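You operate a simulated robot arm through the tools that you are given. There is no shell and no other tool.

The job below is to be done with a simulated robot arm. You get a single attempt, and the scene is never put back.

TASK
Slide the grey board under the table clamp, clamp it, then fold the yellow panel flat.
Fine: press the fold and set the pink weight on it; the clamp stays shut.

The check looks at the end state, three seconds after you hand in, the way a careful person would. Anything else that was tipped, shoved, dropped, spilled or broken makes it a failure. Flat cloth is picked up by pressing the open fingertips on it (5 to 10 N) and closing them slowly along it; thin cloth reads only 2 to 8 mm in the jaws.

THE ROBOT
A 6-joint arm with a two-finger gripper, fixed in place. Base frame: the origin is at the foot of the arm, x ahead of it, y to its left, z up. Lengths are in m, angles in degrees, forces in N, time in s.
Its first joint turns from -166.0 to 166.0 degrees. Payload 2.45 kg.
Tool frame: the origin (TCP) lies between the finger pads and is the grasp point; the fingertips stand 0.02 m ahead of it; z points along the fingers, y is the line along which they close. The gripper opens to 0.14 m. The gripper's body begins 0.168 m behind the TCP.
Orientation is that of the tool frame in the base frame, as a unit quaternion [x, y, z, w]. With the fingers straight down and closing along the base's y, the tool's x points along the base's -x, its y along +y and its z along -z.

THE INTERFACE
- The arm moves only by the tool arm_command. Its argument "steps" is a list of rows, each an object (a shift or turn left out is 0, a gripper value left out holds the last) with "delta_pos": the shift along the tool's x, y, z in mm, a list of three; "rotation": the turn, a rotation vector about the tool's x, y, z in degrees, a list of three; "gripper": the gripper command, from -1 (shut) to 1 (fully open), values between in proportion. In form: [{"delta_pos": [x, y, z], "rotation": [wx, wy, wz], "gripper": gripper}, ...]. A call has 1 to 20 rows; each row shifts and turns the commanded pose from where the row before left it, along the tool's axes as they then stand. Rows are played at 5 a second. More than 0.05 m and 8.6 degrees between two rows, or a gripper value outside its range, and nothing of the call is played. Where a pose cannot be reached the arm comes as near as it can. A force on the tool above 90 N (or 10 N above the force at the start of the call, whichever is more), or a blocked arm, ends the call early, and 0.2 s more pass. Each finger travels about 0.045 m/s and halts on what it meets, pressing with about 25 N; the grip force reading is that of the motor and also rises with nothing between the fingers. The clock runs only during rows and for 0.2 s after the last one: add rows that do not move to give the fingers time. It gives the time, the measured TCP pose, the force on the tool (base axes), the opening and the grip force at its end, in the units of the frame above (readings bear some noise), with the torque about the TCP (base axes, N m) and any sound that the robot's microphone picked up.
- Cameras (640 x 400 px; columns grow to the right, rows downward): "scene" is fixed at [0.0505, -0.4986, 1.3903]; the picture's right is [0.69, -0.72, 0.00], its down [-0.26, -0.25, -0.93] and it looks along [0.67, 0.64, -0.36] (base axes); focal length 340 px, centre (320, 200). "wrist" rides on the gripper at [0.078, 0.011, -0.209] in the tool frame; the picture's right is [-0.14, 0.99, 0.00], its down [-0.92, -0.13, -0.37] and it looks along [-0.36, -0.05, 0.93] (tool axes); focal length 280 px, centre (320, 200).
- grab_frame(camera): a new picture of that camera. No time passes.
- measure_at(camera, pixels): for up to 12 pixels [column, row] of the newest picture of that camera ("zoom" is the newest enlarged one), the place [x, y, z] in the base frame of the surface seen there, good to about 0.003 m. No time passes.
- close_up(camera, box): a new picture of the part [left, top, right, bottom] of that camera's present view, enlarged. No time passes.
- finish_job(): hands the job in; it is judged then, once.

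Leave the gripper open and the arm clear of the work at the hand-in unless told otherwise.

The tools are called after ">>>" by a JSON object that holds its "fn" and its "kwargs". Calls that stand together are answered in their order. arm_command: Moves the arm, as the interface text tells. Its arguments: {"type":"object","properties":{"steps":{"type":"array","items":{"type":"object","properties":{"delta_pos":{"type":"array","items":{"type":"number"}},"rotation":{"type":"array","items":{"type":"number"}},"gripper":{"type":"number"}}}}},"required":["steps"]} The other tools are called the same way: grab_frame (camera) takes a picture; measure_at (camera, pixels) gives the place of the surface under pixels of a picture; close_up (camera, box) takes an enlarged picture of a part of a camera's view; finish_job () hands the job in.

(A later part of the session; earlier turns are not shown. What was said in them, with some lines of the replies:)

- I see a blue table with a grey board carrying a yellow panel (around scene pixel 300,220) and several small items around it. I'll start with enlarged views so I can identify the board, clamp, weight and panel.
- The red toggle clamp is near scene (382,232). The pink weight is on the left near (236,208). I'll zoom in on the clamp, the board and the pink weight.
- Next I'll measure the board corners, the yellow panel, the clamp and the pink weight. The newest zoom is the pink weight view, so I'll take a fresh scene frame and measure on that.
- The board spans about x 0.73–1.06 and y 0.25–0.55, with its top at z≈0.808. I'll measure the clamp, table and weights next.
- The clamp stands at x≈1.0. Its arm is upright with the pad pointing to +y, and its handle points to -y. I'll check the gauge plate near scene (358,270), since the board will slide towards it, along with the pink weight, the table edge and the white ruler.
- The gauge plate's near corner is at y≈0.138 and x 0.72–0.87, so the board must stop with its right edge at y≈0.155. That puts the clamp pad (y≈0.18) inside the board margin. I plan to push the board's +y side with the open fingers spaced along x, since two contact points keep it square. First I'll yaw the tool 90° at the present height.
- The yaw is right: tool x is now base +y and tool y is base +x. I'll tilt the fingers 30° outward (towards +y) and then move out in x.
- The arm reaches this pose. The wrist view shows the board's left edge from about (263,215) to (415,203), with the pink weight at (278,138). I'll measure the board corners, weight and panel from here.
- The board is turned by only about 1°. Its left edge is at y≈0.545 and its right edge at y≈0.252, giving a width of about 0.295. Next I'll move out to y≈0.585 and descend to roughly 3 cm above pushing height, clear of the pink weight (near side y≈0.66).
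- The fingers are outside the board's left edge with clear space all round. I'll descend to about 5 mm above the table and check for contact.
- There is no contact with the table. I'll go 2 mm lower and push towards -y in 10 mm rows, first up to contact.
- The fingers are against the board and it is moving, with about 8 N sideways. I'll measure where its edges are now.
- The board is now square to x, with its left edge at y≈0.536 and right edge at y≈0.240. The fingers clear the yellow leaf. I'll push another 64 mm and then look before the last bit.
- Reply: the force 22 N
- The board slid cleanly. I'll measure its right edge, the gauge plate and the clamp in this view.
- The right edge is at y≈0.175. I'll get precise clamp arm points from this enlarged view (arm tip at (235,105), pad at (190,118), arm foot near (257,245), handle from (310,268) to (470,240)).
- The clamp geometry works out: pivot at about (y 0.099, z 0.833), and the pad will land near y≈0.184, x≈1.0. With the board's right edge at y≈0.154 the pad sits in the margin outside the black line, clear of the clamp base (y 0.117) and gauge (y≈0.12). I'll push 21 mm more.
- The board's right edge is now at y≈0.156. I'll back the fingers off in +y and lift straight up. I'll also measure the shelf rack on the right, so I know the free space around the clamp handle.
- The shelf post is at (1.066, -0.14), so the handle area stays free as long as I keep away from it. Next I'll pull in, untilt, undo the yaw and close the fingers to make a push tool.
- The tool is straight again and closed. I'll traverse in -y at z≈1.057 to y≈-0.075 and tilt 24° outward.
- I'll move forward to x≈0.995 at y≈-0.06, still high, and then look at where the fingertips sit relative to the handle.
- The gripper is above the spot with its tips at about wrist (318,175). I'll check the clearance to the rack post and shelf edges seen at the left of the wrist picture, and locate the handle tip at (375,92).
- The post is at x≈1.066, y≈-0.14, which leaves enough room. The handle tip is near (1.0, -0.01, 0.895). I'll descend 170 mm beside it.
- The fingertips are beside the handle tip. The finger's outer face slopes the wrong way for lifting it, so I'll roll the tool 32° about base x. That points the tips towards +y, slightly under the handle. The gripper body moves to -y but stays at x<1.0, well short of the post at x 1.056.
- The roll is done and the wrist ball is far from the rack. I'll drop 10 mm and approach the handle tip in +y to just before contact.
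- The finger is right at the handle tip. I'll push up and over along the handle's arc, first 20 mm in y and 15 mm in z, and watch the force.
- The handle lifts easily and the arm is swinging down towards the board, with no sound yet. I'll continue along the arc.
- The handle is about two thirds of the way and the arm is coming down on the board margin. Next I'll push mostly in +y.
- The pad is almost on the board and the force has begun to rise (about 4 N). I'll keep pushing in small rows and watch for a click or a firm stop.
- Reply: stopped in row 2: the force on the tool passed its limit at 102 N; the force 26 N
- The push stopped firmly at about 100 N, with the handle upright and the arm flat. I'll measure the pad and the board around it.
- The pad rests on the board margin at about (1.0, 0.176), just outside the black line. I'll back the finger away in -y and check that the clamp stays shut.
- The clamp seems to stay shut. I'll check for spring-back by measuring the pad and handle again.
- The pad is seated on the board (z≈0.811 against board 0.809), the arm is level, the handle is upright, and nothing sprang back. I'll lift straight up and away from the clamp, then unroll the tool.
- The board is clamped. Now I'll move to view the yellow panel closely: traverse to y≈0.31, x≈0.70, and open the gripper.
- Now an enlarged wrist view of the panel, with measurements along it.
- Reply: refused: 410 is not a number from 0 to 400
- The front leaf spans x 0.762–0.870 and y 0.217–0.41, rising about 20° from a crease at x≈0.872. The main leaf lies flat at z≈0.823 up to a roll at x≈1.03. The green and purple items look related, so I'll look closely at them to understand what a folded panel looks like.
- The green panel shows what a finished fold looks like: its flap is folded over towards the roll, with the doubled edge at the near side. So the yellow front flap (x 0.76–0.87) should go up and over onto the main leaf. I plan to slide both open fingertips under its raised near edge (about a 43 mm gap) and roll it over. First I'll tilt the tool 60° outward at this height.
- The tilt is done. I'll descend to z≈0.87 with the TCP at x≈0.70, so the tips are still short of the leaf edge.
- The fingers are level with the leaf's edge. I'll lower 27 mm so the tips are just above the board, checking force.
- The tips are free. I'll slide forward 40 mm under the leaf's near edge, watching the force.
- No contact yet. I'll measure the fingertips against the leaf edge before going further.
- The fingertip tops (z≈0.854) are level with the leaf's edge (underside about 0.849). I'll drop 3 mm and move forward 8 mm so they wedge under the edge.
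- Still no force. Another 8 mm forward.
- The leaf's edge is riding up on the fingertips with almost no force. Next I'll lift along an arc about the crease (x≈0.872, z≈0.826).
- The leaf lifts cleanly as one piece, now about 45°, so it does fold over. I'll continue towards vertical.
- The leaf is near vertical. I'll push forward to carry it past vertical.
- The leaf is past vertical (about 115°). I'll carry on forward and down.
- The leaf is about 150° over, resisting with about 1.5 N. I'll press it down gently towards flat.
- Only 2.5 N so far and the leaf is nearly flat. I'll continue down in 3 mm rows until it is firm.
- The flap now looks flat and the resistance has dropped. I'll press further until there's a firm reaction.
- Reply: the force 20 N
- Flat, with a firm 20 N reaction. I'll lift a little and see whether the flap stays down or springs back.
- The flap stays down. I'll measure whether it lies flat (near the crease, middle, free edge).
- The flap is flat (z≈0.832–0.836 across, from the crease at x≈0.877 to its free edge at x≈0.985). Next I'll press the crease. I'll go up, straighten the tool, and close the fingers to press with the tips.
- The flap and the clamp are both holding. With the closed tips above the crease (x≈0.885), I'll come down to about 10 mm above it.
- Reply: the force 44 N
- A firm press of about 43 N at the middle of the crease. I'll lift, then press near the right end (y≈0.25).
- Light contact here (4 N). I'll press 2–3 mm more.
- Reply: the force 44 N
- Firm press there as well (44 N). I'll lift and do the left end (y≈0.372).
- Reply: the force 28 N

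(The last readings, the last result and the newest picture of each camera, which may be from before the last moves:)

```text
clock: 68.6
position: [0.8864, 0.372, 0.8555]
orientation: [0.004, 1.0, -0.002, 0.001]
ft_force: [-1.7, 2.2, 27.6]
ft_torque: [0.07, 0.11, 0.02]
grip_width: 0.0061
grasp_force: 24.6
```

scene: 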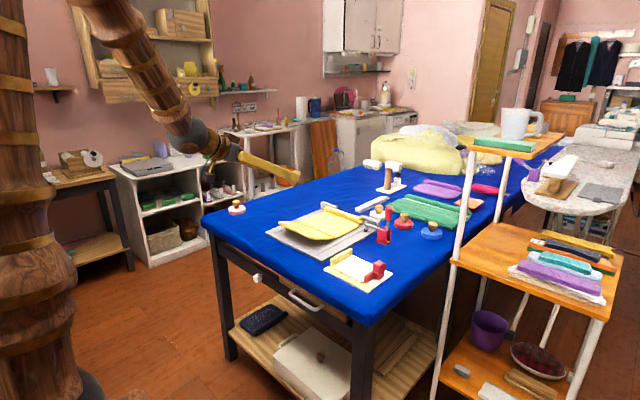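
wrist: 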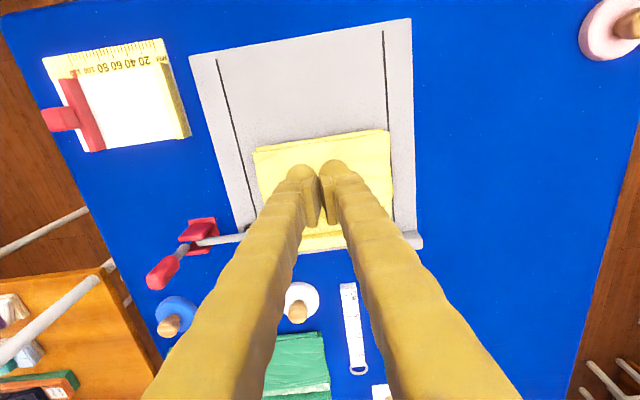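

28 N here. One millimetre more, then I'll lift clear and look.

>>> {"fn": "arm_command", "kwargs": {"steps": [{"delta_pos": [0, 0, 1]}, {}, {"delta_pos": [0, 0, -10]}, {"delta_pos": [0, 0, -30]}, {"delta_pos": [0, 0, -40]}, {"delta_pos": [0, 0, -40]}, {"delta_pos": [0, 0, -40]}, {}]}}

>>> {"fn": "close_up", "kwargs": {"camera": "scene", "box": [275, 180, 395, 255]}}

>>> {"fn": "grab_frame", "kwargs": {"camera": "wrist"}}

```text
clock: 70.4
position: [0.8855, 0.3708, 1.0138]
orientation: [0.003, 1.0, -0.003, 0.001]
ft_force: [0.5, 0.9, -0.7]
ft_torque: [-0.02, -0.02, 0.0]
grip_width: 0.0
grasp_force: 24.9
```

```text
5.33 times, centred on (335, 218) of scene
```

zoom: 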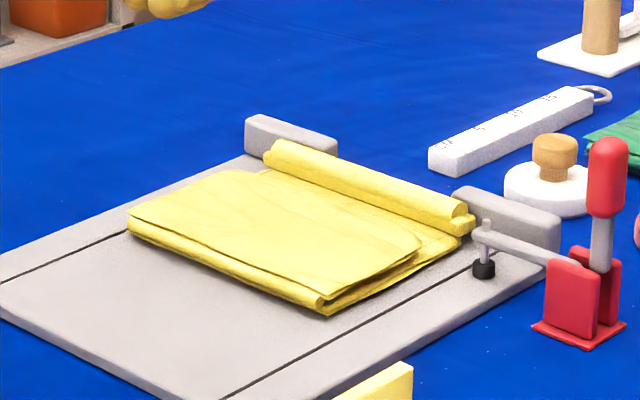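

```text
taken
```

wrist: 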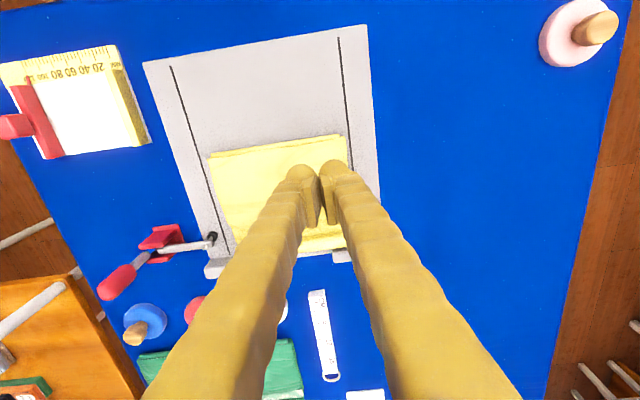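

The free edge at zoom (415,245) may be a touch higher than before. I'll measure the flap again.

>>> {"fn": "close_up", "kwargs": {"camera": "scene", "box": [285, 190, 365, 240]}}

>>> {"fn": "measure_at", "kwargs": {"camera": "zoom", "pixels": [[125, 240], [250, 300], [400, 358], [250, 240], [350, 300], [230, 185], [350, 220], [450, 260], [540, 290], [500, 270], [420, 235], [450, 325]]}}

```text
8.00 times, centred on (325, 215) of scene
```

zoom: 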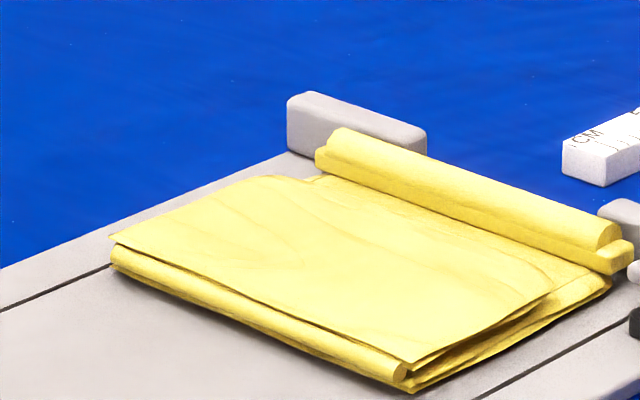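

```text
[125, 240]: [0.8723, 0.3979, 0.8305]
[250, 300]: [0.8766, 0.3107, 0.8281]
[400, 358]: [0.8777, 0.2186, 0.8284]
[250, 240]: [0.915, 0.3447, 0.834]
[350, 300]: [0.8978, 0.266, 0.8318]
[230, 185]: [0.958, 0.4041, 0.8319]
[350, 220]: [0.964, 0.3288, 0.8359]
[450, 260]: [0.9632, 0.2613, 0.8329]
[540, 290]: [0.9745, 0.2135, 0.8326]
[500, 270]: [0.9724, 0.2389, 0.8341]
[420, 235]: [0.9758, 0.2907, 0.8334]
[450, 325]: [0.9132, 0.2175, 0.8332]
```

The flap is still flat, so the crease is set. Now the pink weight at about (0.79, 0.695). It's beyond straight-down reach, so I'll approach with the tool yawed 41° and tilted 24° outward. First I'll move near it, open the jaws partly and look.

>>> {"fn": "arm_command", "kwargs": {"steps": [{"delta_pos": [23.2, 28.65, -5.75], "gripper": 0.1}, {"delta_pos": [23.2, 28.65, -5.75]}, {"delta_pos": [23.2, 28.65, -5.75]}, {"delta_pos": [23.2, 28.65, -5.75]}, {"delta_pos": [23.2, 28.65, -5.75]}, {"delta_pos": [23.2, 28.65, -5.75]}, {"delta_pos": [23.2, 28.65, -5.75]}, {"delta_pos": [23.2, 28.65, -5.75]}, {"rotation": [0, 0, -8.2]}, {"rotation": [0, 0, -8.2]}, {"rotation": [0, 0, -8.2]}, {"rotation": [0, 0, -8.2]}, {"rotation": [0, 0, -8.2]}, {"rotation": [0, -8, 0]}, {"rotation": [0, -8, 0]}, {"rotation": [0, -8, 0]}, {}]}}

>>> {"fn": "grab_frame", "kwargs": {"camera": "wrist"}}

>>> {"fn": "grab_frame", "kwargs": {"camera": "scene"}}

```text
clock: 74.0
position: [0.702, 0.6028, 1.0575]
orientation: [-0.339, 0.917, 0.07, 0.196]
ft_force: [-0.8, -0.3, 0.5]
ft_torque: [0.04, 0.01, 0.01]
grip_width: 0.0767
grasp_force: 0.1
```

```text
taken
```

wrist: 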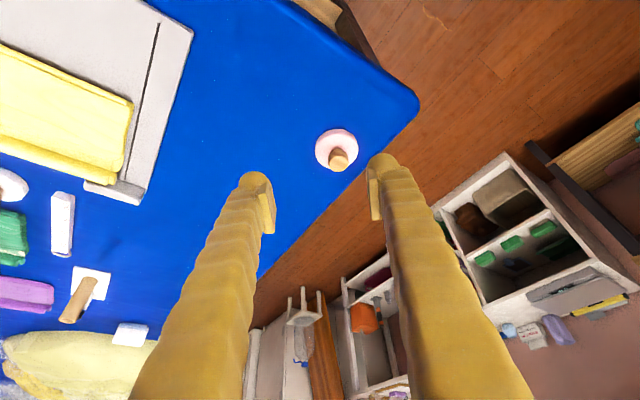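

```text
taken
```

scene: 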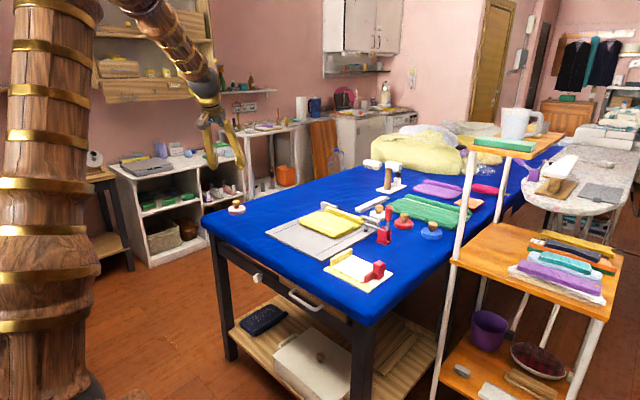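

The weight is in view at wrist (336,150). I'll zoom in and measure its disc and knob.

>>> {"fn": "close_up", "kwargs": {"camera": "wrist", "box": [296, 122, 376, 172]}}

>>> {"fn": "measure_at", "kwargs": {"camera": "zoom", "pixels": [[320, 80], [170, 200], [480, 200], [240, 330], [345, 300], [345, 340], [300, 270], [400, 290], [330, 240], [380, 360], [200, 120], [440, 110]]}}

>>> {"fn": "close_up", "kwargs": {"camera": "scene", "box": [212, 185, 272, 223]}}

>>> {"fn": "measure_at", "kwargs": {"camera": "zoom", "pixels": [[250, 150], [250, 180], [220, 190], [285, 190], [250, 215], [250, 240], [180, 260], [250, 290], [340, 270], [250, 320], [170, 290], [335, 300]]}}

```text
8.00 times, centred on (336, 147) of wrist
```

zoom: 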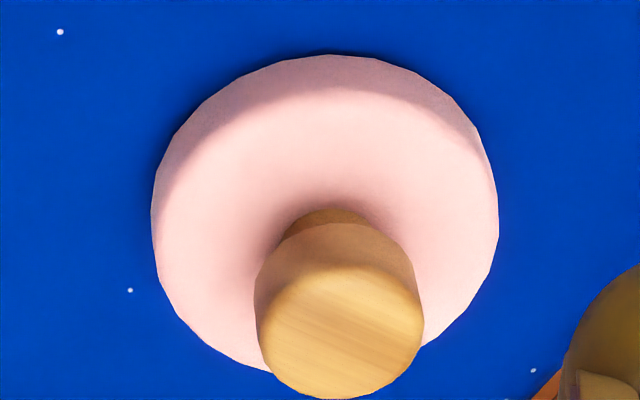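

```text
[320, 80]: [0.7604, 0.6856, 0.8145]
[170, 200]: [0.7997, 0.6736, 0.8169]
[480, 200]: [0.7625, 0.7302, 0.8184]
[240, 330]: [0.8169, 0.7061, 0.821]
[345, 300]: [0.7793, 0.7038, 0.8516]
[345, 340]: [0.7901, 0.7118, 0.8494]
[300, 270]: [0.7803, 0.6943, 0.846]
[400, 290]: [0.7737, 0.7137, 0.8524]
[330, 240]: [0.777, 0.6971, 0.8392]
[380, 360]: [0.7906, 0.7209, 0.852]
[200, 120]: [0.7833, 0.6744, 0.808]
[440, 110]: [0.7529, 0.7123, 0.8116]
```

```text
10.53 times, centred on (242, 204) of scene
```

zoom: 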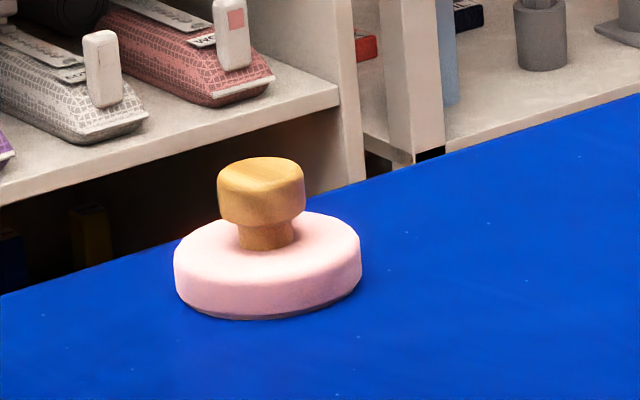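

```text
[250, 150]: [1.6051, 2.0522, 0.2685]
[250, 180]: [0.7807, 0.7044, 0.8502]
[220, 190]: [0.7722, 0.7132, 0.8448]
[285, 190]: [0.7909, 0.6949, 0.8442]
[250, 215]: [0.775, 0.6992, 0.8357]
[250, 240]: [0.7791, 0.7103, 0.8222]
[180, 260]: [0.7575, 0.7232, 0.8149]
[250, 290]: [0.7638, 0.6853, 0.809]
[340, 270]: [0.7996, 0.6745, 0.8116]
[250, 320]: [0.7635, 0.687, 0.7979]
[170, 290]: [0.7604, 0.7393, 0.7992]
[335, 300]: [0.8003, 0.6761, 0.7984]
```

The weight's centre is about (0.790, 0.708). Its disc is about 76 mm across with the top at z≈0.819, and the knob cap is about 35 mm across from z≈0.834 to 0.851. I'll move to above the knob at z≈0.93 and look.

>>> {"fn": "arm_command", "kwargs": {"steps": [{"delta_pos": [-14.3, 4.7, 34.23]}, {"delta_pos": [-14.3, 4.7, 34.23]}, {"delta_pos": [-14.3, 4.7, 34.23]}, {"delta_pos": [-14.3, 4.7, 34.23]}, {"delta_pos": [-14.3, 4.7, 34.23]}, {}]}}

>>> {"fn": "grab_frame", "kwargs": {"camera": "wrist"}}

>>> {"fn": "close_up", "kwargs": {"camera": "scene", "box": [190, 140, 290, 225]}}

```text
clock: 75.4
position: [0.7907, 0.7091, 0.9289]
orientation: [-0.339, 0.918, 0.069, 0.194]
ft_force: [-0.2, 0.3, 0.1]
ft_torque: [0.03, 0.02, -0.02]
grip_width: 0.077
grasp_force: 0.1
```

```text
taken
```

wrist: 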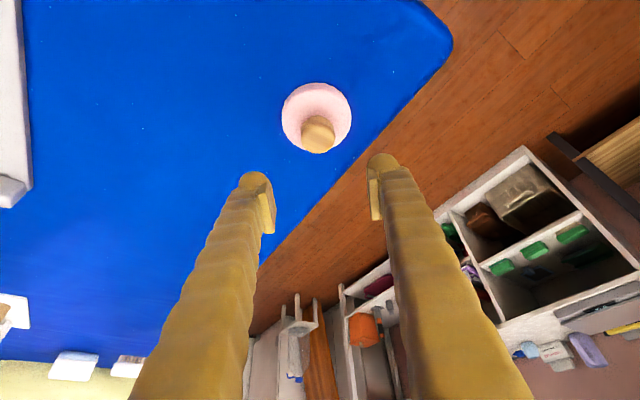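

```text
4.71 times, centred on (240, 182) of scene
```

zoom: 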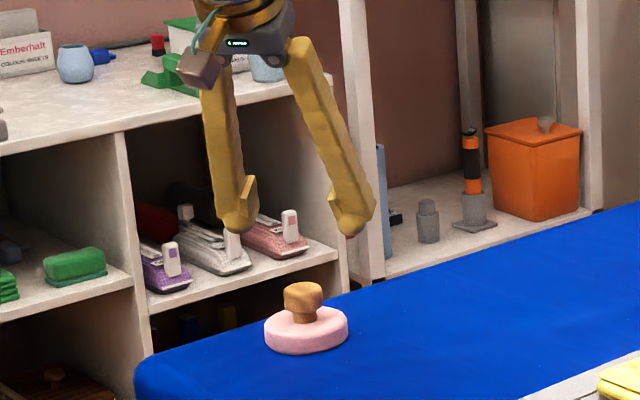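

The knob appears centred between the jaws at wrist (318,135). I'll zoom and measure to refine before descending.

>>> {"fn": "close_up", "kwargs": {"camera": "wrist", "box": [276, 77, 356, 157]}}

>>> {"fn": "measure_at", "kwargs": {"camera": "zoom", "pixels": [[200, 270], [400, 270], [300, 330], [320, 250], [320, 300], [320, 340], [270, 300], [370, 300], [100, 200], [530, 200], [310, 60], [310, 100]]}}

```text
5.00 times, centred on (316, 117) of wrist
```

zoom: 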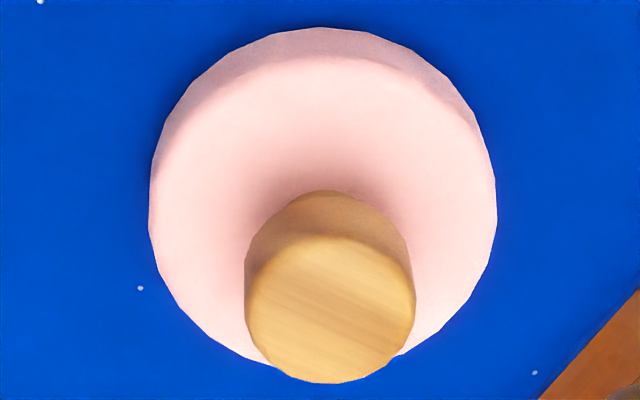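

```text
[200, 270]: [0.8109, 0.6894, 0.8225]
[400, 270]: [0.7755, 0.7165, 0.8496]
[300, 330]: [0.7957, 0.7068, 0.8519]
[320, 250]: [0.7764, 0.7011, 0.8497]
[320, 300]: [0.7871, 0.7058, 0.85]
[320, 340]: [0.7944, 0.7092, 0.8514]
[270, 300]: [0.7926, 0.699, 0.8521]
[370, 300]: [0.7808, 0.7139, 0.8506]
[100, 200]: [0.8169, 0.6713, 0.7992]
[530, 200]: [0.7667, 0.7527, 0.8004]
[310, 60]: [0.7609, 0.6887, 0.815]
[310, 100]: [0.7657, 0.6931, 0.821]
```

The refined knob centre is about (0.788, 0.709). I'll shift 2 mm and descend so the tips straddle the cap just above the disc (TCP z≈0.851).

>>> {"fn": "arm_command", "kwargs": {"steps": [{"delta_pos": [8.4, 0.6, 17.8]}, {"delta_pos": [8.4, 0.6, 17.8]}, {"delta_pos": [8.4, 0.6, 17.8]}, {"delta_pos": [8.4, 0.6, 17.8]}, {}]}}

>>> {"fn": "grab_frame", "kwargs": {"camera": "wrist"}}

>>> {"fn": "close_up", "kwargs": {"camera": "scene", "box": [205, 165, 275, 225]}}

```text
clock: 76.6
position: [0.7858, 0.7091, 0.851]
orientation: [-0.339, 0.918, 0.069, 0.195]
ft_force: [-0.3, -0.9, -0.3]
ft_torque: [-0.01, -0.01, 0.01]
grip_width: 0.077
grasp_force: 0.0
```

```text
taken
```

wrist: 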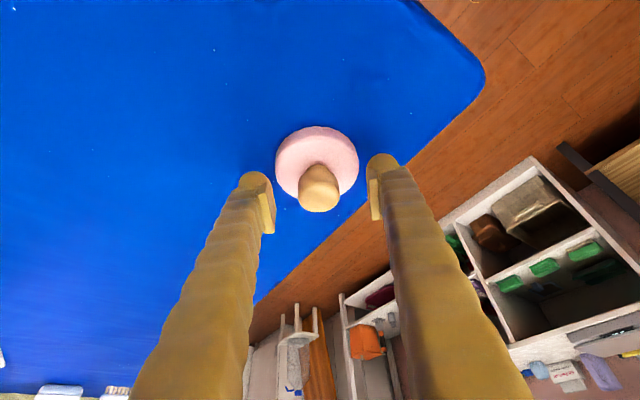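

```text
6.67 times, centred on (240, 195) of scene
```

zoom: 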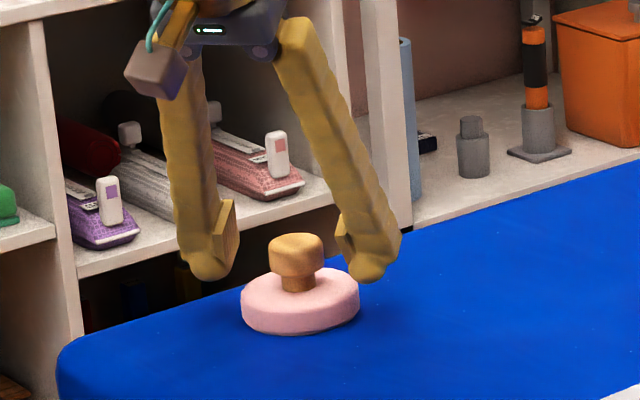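

The knob sits between the pads. I'll close the gripper on it.

>>> {"fn": "arm_command", "kwargs": {"steps": [{"gripper": -1}, {}, {}, {}, {}, {}]}}

>>> {"fn": "close_up", "kwargs": {"camera": "scene", "box": [205, 165, 275, 225]}}

```text
clock: 78.0
position: [0.7859, 0.7093, 0.8514]
orientation: [-0.34, 0.918, 0.07, 0.195]
ft_force: [2.6, -2.0, 0.5]
ft_torque: [-0.05, -0.06, -0.01]
grip_width: 0.0325
grasp_force: 25.2
```

```text
6.67 times, centred on (240, 195) of scene
```

zoom: 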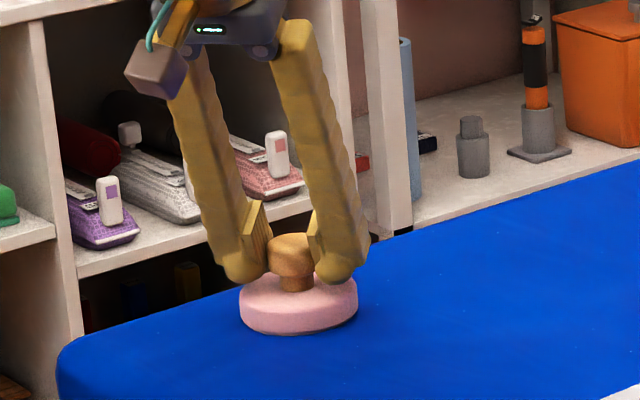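

Gripped at 32.5 mm on the cap. I'll lift slowly 60 mm and check that the weight comes level.

>>> {"fn": "arm_command", "kwargs": {"steps": [{"delta_pos": [-4.07, 0, -9.12], "gripper": -1}, {"delta_pos": [-4.07, 0, -9.12]}, {"delta_pos": [-8.14, 0, -18.2]}, {"delta_pos": [-8.14, 0, -18.2]}, {}]}}

>>> {"fn": "close_up", "kwargs": {"camera": "scene", "box": [205, 145, 285, 225]}}

>>> {"fn": "grab_frame", "kwargs": {"camera": "wrist"}}

```text
clock: 79.2
position: [0.7876, 0.7086, 0.9117]
orientation: [-0.34, 0.918, 0.069, 0.194]
ft_force: [-0.1, -0.4, -4.8]
ft_torque: [0.01, 0.0, 0.0]
grip_width: 0.0324
grasp_force: 25.0
```

```text
5.00 times, centred on (245, 185) of scene
```

zoom: 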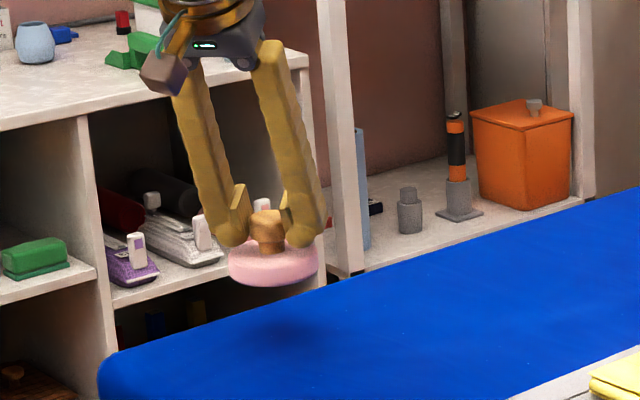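

```text
taken
```

wrist: 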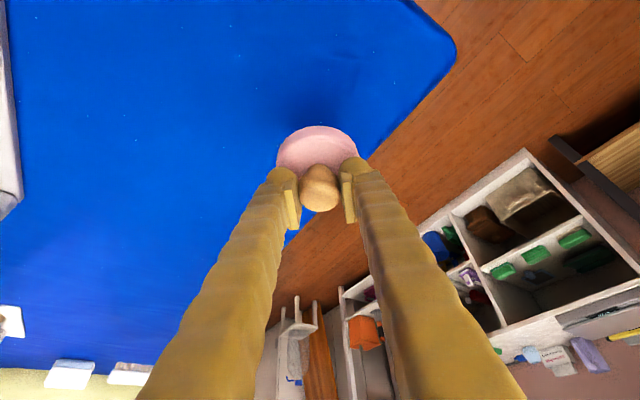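

Lifted level; it weighs about 4.8 N. I'll raise it to z≈0.96 and carry it over to above the folded flap (target centre about x 0.918, y 0.312).

>>> {"fn": "arm_command", "kwargs": {"steps": [{"delta_pos": [-9.8, 0, -21.9], "gripper": -1}, {"delta_pos": [-9.8, 0, -21.9]}, {"delta_pos": [10.49, -27.49, -4.53]}, {"delta_pos": [10.49, -27.49, -4.53]}, {"delta_pos": [10.49, -27.49, -4.53]}, {"delta_pos": [10.49, -27.49, -4.53]}, {"delta_pos": [10.49, -27.49, -4.53]}, {"delta_pos": [10.49, -27.49, -4.53]}, {"delta_pos": [10.49, -27.49, -4.53]}, {"delta_pos": [10.49, -27.49, -4.53]}, {"delta_pos": [10.49, -27.49, -4.53]}, {"delta_pos": [10.49, -27.49, -4.53]}, {"delta_pos": [10.49, -27.49, -4.53]}, {"delta_pos": [10.49, -27.49, -4.53]}, {"delta_pos": [10.49, -27.49, -4.53]}, {"delta_pos": [10.49, -27.49, -4.53]}, {}]}}

>>> {"fn": "grab_frame", "kwargs": {"camera": "wrist"}}

>>> {"fn": "close_up", "kwargs": {"camera": "scene", "box": [265, 150, 405, 245]}}

```text
clock: 82.8
position: [0.9157, 0.3127, 0.958]
orientation: [-0.339, 0.918, 0.071, 0.195]
ft_force: [-0.2, 1.0, -5.3]
ft_torque: [0.01, 0.01, 0.02]
grip_width: 0.0325
grasp_force: 25.1
```

```text
taken
```

wrist: 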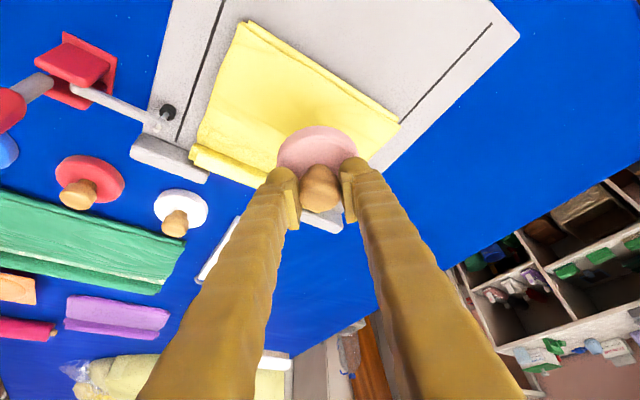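

```text
4.21 times, centred on (335, 198) of scene
```

zoom: 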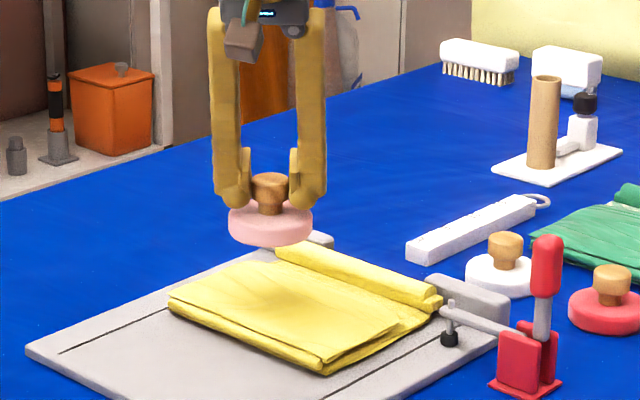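

I'm over the flap, with the clamp still shut and the flap flat. I'll lower to just above it (weight bottom about 5 mm clear).

>>> {"fn": "arm_command", "kwargs": {"steps": [{"delta_pos": [6.3, 0.07, 14.1], "gripper": -1}, {"delta_pos": [6.3, 0.07, 14.1]}, {"delta_pos": [6.3, 0.07, 14.1]}, {"delta_pos": [6.3, 0.07, 14.1]}, {}]}}

>>> {"fn": "close_up", "kwargs": {"camera": "scene", "box": [280, 170, 380, 240]}}

>>> {"fn": "grab_frame", "kwargs": {"camera": "wrist"}}

```text
clock: 84.0
position: [0.9165, 0.3147, 0.8975]
orientation: [-0.339, 0.918, 0.069, 0.195]
ft_force: [0.2, -0.4, -5.5]
ft_torque: [-0.02, 0.02, 0.04]
grip_width: 0.0323
grasp_force: 25.1
```

```text
5.71 times, centred on (330, 205) of scene
```

zoom: 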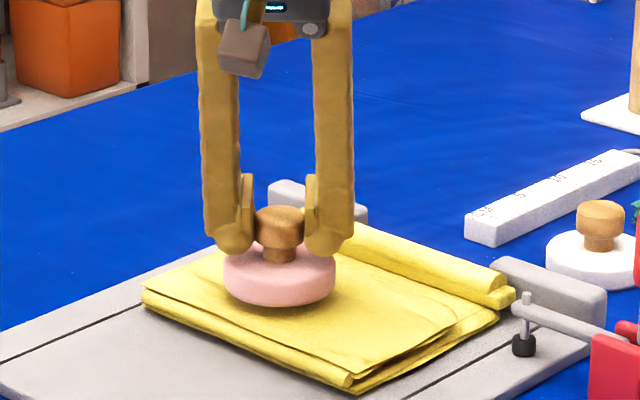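

```text
taken
```

wrist: 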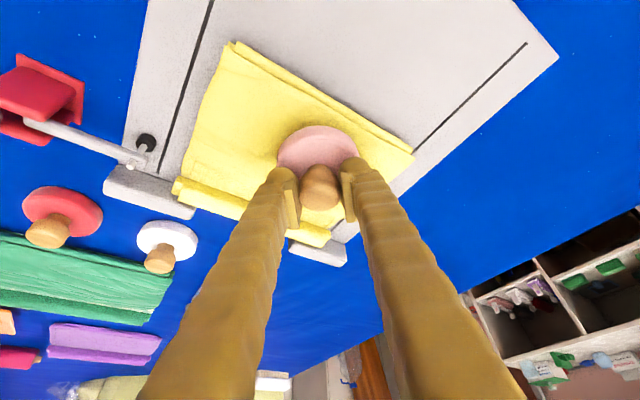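

The weight hovers over the middle of the fold. I'll lower it in 2 mm rows, watching for the load to come off.

>>> {"fn": "arm_command", "kwargs": {"steps": [{"delta_pos": [0.81, 0, 1.82], "gripper": -1}, {"delta_pos": [0.81, 0, 1.82]}, {"delta_pos": [0.61, 0, 1.37]}, {}]}}

```text
clock: 85.0
position: [0.9153, 0.3126, 0.8913]
orientation: [-0.34, 0.917, 0.07, 0.196]
ft_force: [0.6, -0.1, -5.4]
ft_torque: [0.04, 0.01, -0.01]
grip_width: 0.0324
grasp_force: 25.0
```

Still fully hanging (-5.4 N). A few more small rows.

>>> {"fn": "arm_command", "kwargs": {"steps": [{"delta_pos": [0.41, 0, 0.91], "gripper": -1}, {"delta_pos": [0.41, 0, 0.91]}, {"delta_pos": [0.41, 0, 0.91]}, {}]}}

```text
clock: 86.0
position: [0.9154, 0.312, 0.8881]
orientation: [-0.34, 0.917, 0.07, 0.195]
ft_force: [-0.7, 0.8, -1.8]
ft_torque: [-0.06, -0.03, 0.01]
grip_width: 0.0325
grasp_force: 24.6
```

The load is coming off (-1.8 N), so the weight is touching. One more millimetre, then I'll check.

>>> {"fn": "arm_command", "kwargs": {"steps": [{"delta_pos": [0.41, 0, 0.91], "gripper": -1}, {}]}}

>>> {"fn": "close_up", "kwargs": {"camera": "scene", "box": [285, 180, 365, 235]}}

```text
clock: 86.6
position: [0.9158, 0.3123, 0.8881]
orientation: [-0.339, 0.917, 0.069, 0.196]
ft_force: [-2.0, -0.7, 5.9]
ft_torque: [-0.13, 0.21, -0.01]
grip_width: 0.0319
grasp_force: 25.2
```

```text
7.27 times, centred on (325, 208) of scene
```

zoom: 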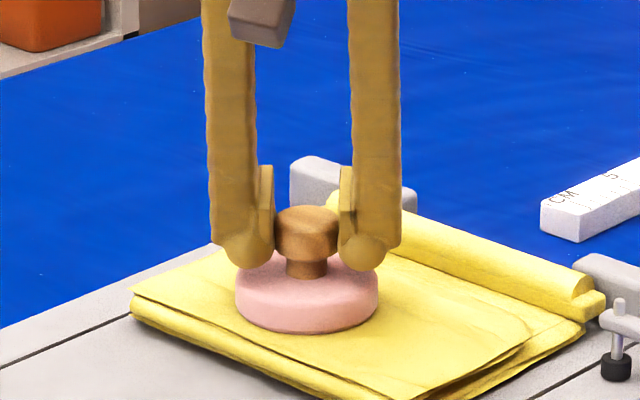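

The weight is seated (the reaction is now +6 N). I'll open the jaws gently to about 70 mm without moving.

>>> {"fn": "arm_command", "kwargs": {"steps": [{"gripper": -0.45}, {"gripper": -0.35}, {"gripper": -0.2}, {"gripper": 0}, {"gripper": 0.05}, {}, {}]}}

>>> {"fn": "close_up", "kwargs": {"camera": "scene", "box": [285, 180, 365, 235]}}

>>> {"fn": "grab_frame", "kwargs": {"camera": "wrist"}}

```text
clock: 88.2
position: [0.9153, 0.312, 0.8879]
orientation: [-0.339, 0.918, 0.07, 0.195]
ft_force: [0.7, -0.3, -0.3]
ft_torque: [0.0, -0.02, 0.02]
grip_width: 0.0736
grasp_force: 0.0
```

```text
7.27 times, centred on (325, 208) of scene
```

zoom: 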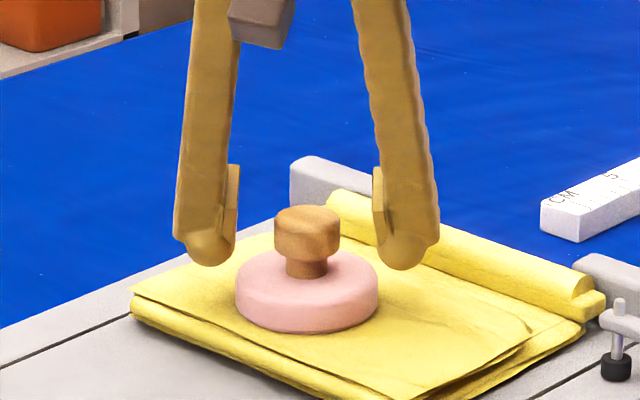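

```text
taken
```

wrist: 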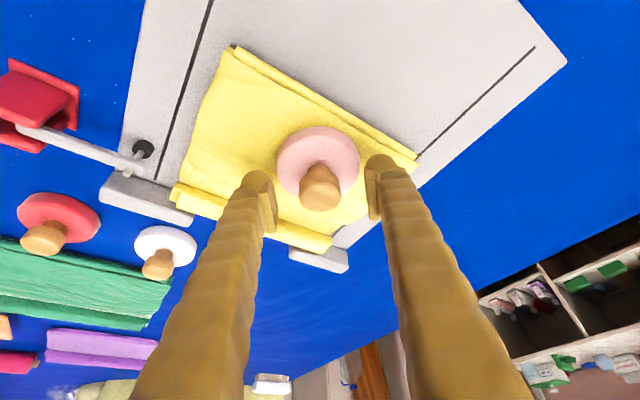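

The weight sits level on the fold and the jaws are free. I'll lift straight up and then retreat from the table with the gripper opening.

>>> {"fn": "arm_command", "kwargs": {"steps": [{"delta_pos": [-4.07, 0, -9.12]}, {"delta_pos": [-8.14, 0, -18.2]}, {"delta_pos": [-12.2, 0, -27.35]}, {"delta_pos": [-12.2, 0, -27.35]}, {"delta_pos": [-12.2, 0, -27.35]}, {"delta_pos": [-12.2, 0, -27.35]}, {"delta_pos": [-12.2, 0, -27.35]}, {"delta_pos": [27, 0, -12.2], "gripper": 1}, {"delta_pos": [36, 0, -16.2]}, {"delta_pos": [36, 0, -16.2]}, {"delta_pos": [36, 0, -16.2]}, {"delta_pos": [36, 0, -16.2]}, {"delta_pos": [36, 0, -16.2]}, {}]}}

>>> {"fn": "grab_frame", "kwargs": {"camera": "scene"}}

>>> {"fn": "grab_frame", "kwargs": {"camera": "wrist"}}

>>> {"fn": "close_up", "kwargs": {"camera": "scene", "box": [260, 175, 420, 275]}}

```text
clock: 91.2
position: [0.7445, 0.1652, 1.0707]
orientation: [-0.339, 0.917, 0.07, 0.196]
ft_force: [0.1, 0.1, -0.2]
ft_torque: [-0.01, 0.02, 0.0]
grip_width: 0.1402
grasp_force: 0.1
```

```text
taken
```

scene: 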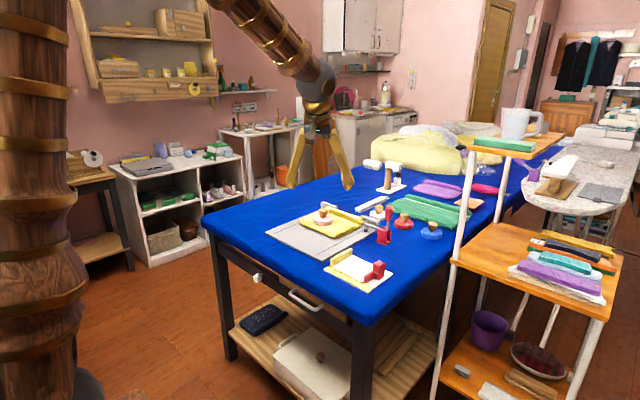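

```text
taken
```

wrist: 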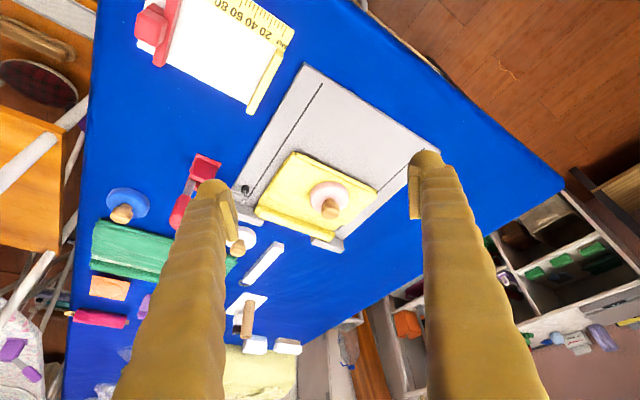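

```text
4.00 times, centred on (340, 225) of scene
```

zoom: 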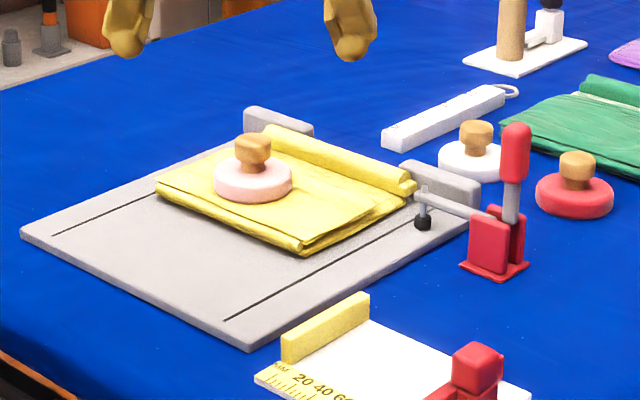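

Everything looks in place. Before handing in I'll check the clamp pad and the flap heights closely once more.

>>> {"fn": "close_up", "kwargs": {"camera": "scene", "box": [355, 208, 387, 240]}}

>>> {"fn": "measure_at", "kwargs": {"camera": "zoom", "pixels": [[245, 290], [245, 300], [245, 310], [245, 318], [245, 330], [245, 270], [250, 220], [300, 210], [380, 240], [420, 250], [200, 300], [290, 310]]}}

>>> {"fn": "close_up", "kwargs": {"camera": "scene", "box": [290, 195, 370, 245]}}

>>> {"fn": "measure_at", "kwargs": {"camera": "zoom", "pixels": [[90, 190], [200, 260], [360, 310], [180, 150], [400, 260], [460, 240], [420, 215], [500, 245], [330, 270], [240, 120], [270, 200], [480, 225]]}}

```text
12.50 times, centred on (371, 224) of scene
```

zoom: 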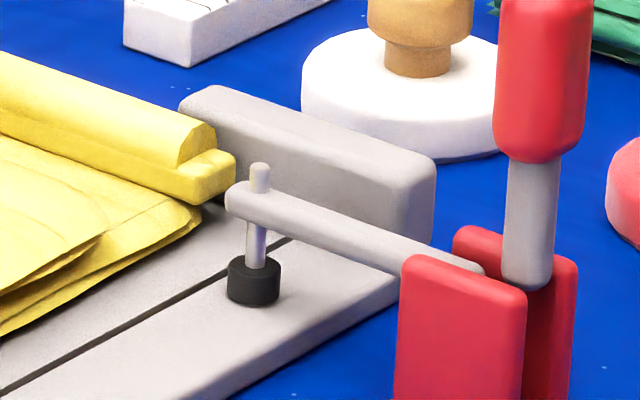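

```text
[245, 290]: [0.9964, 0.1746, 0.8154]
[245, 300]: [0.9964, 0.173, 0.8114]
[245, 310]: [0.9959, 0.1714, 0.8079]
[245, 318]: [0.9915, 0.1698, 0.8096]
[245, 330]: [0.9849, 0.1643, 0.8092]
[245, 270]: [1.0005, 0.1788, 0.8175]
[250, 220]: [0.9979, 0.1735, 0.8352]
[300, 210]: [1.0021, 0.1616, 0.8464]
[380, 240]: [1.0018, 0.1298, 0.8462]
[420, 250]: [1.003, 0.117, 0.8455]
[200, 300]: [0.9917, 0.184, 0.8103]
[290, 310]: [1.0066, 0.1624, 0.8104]
```

```text
8.00 times, centred on (330, 220) of scene
```

zoom: 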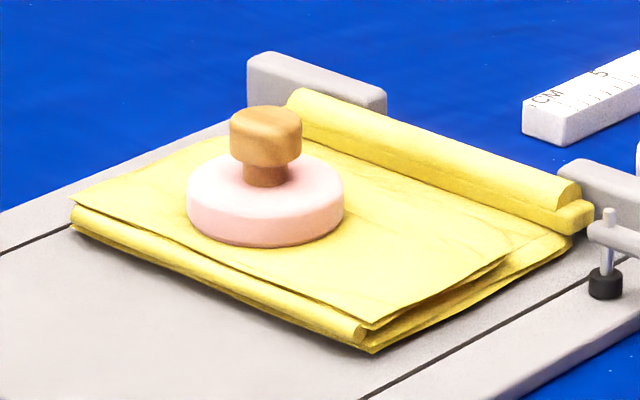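

```text
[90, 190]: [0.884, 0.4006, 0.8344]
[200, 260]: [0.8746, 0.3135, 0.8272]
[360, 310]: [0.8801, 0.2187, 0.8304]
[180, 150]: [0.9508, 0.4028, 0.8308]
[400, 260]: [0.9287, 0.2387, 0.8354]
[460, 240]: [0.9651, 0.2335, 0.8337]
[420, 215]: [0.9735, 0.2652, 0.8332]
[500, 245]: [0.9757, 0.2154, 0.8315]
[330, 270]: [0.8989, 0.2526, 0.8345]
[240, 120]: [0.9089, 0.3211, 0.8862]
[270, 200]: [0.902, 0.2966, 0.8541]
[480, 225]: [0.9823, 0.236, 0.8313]
```

The pad is seated on the board (z≈0.81), the flap is flat (0.830–0.835), and the weight is level on the fold. I'll move the arm further back and up, clear of the table, with the gripper open.

>>> {"fn": "arm_command", "kwargs": {"steps": [{"delta_pos": [-12.2, 0, -27.35], "gripper": 1}, {"delta_pos": [-12.2, 0, -27.35]}, {"delta_pos": [-12.2, 0, -27.35]}, {"delta_pos": [36, 0, -16.2]}, {"delta_pos": [36, 0, -16.2]}, {"delta_pos": [36, 0, -16.2]}, {"delta_pos": [36, 0, -16.2]}, {}, {}, {}]}}

>>> {"fn": "grab_frame", "kwargs": {"camera": "scene"}}

>>> {"fn": "close_up", "kwargs": {"camera": "scene", "box": [250, 165, 450, 290]}}

```text
clock: 93.4
position: [0.6216, 0.0638, 1.1594]
orientation: [-0.34, 0.918, 0.07, 0.194]
ft_force: [-0.2, 0.2, -0.6]
ft_torque: [-0.01, -0.02, 0.01]
grip_width: 0.1401
grasp_force: 0.0
```

```text
taken
```

scene: 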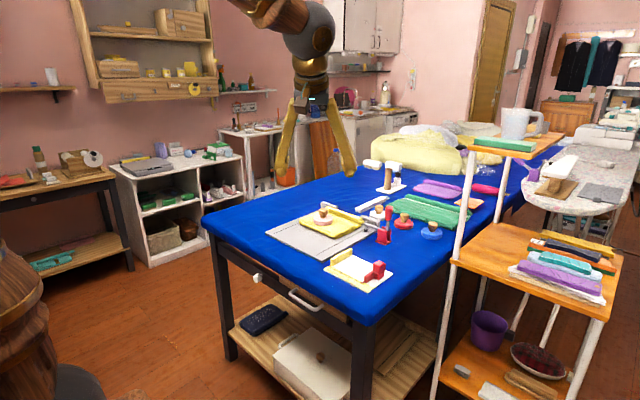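

```text
3.20 times, centred on (350, 228) of scene
```

zoom: 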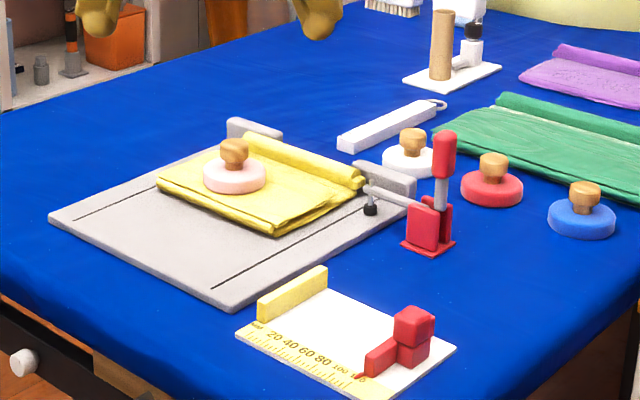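

The final scene shows:
- The board is under the clamp, with the clamp shut and its handle upright.
- The yellow flap is folded flat with its crease pressed, and the pink weight sits on the fold.
- The gauge, ruler, other weights and panels are undisturbed.
- The arm is back and up with the gripper open.

I'm handing in.

>>> {"fn": "finish_job", "kwargs": {}}

```text
The job is handed in.
```

The job is handed in. At my last look, everything the task asked for was done:

- **Board:** I slid it about 95 mm to the right, so its right-hand margin is under the clamp pad. It stopped short of the gauge plate and the clamp base.
- **Clamp:** The handle is upright, the arm is level and the pad rests on the board. It stayed shut through all the later work.
- **Yellow panel:** I folded the front flap over onto the main leaf, the way the green panel on the table is folded. The task didn't say which way to fold, so that was my reading of it. It measures flat to within a few millimetres.
- **Fold:** I pressed the crease at three points along its length, with about 44 N at the middle and right end and at least 28 N at the left end.
- **Pink weight:** It sits level on the fold, about 40 mm behind the crease.

The other weights, the ruler, the gauge and the other panels look undisturbed. The arm is up and back with the gripper open.
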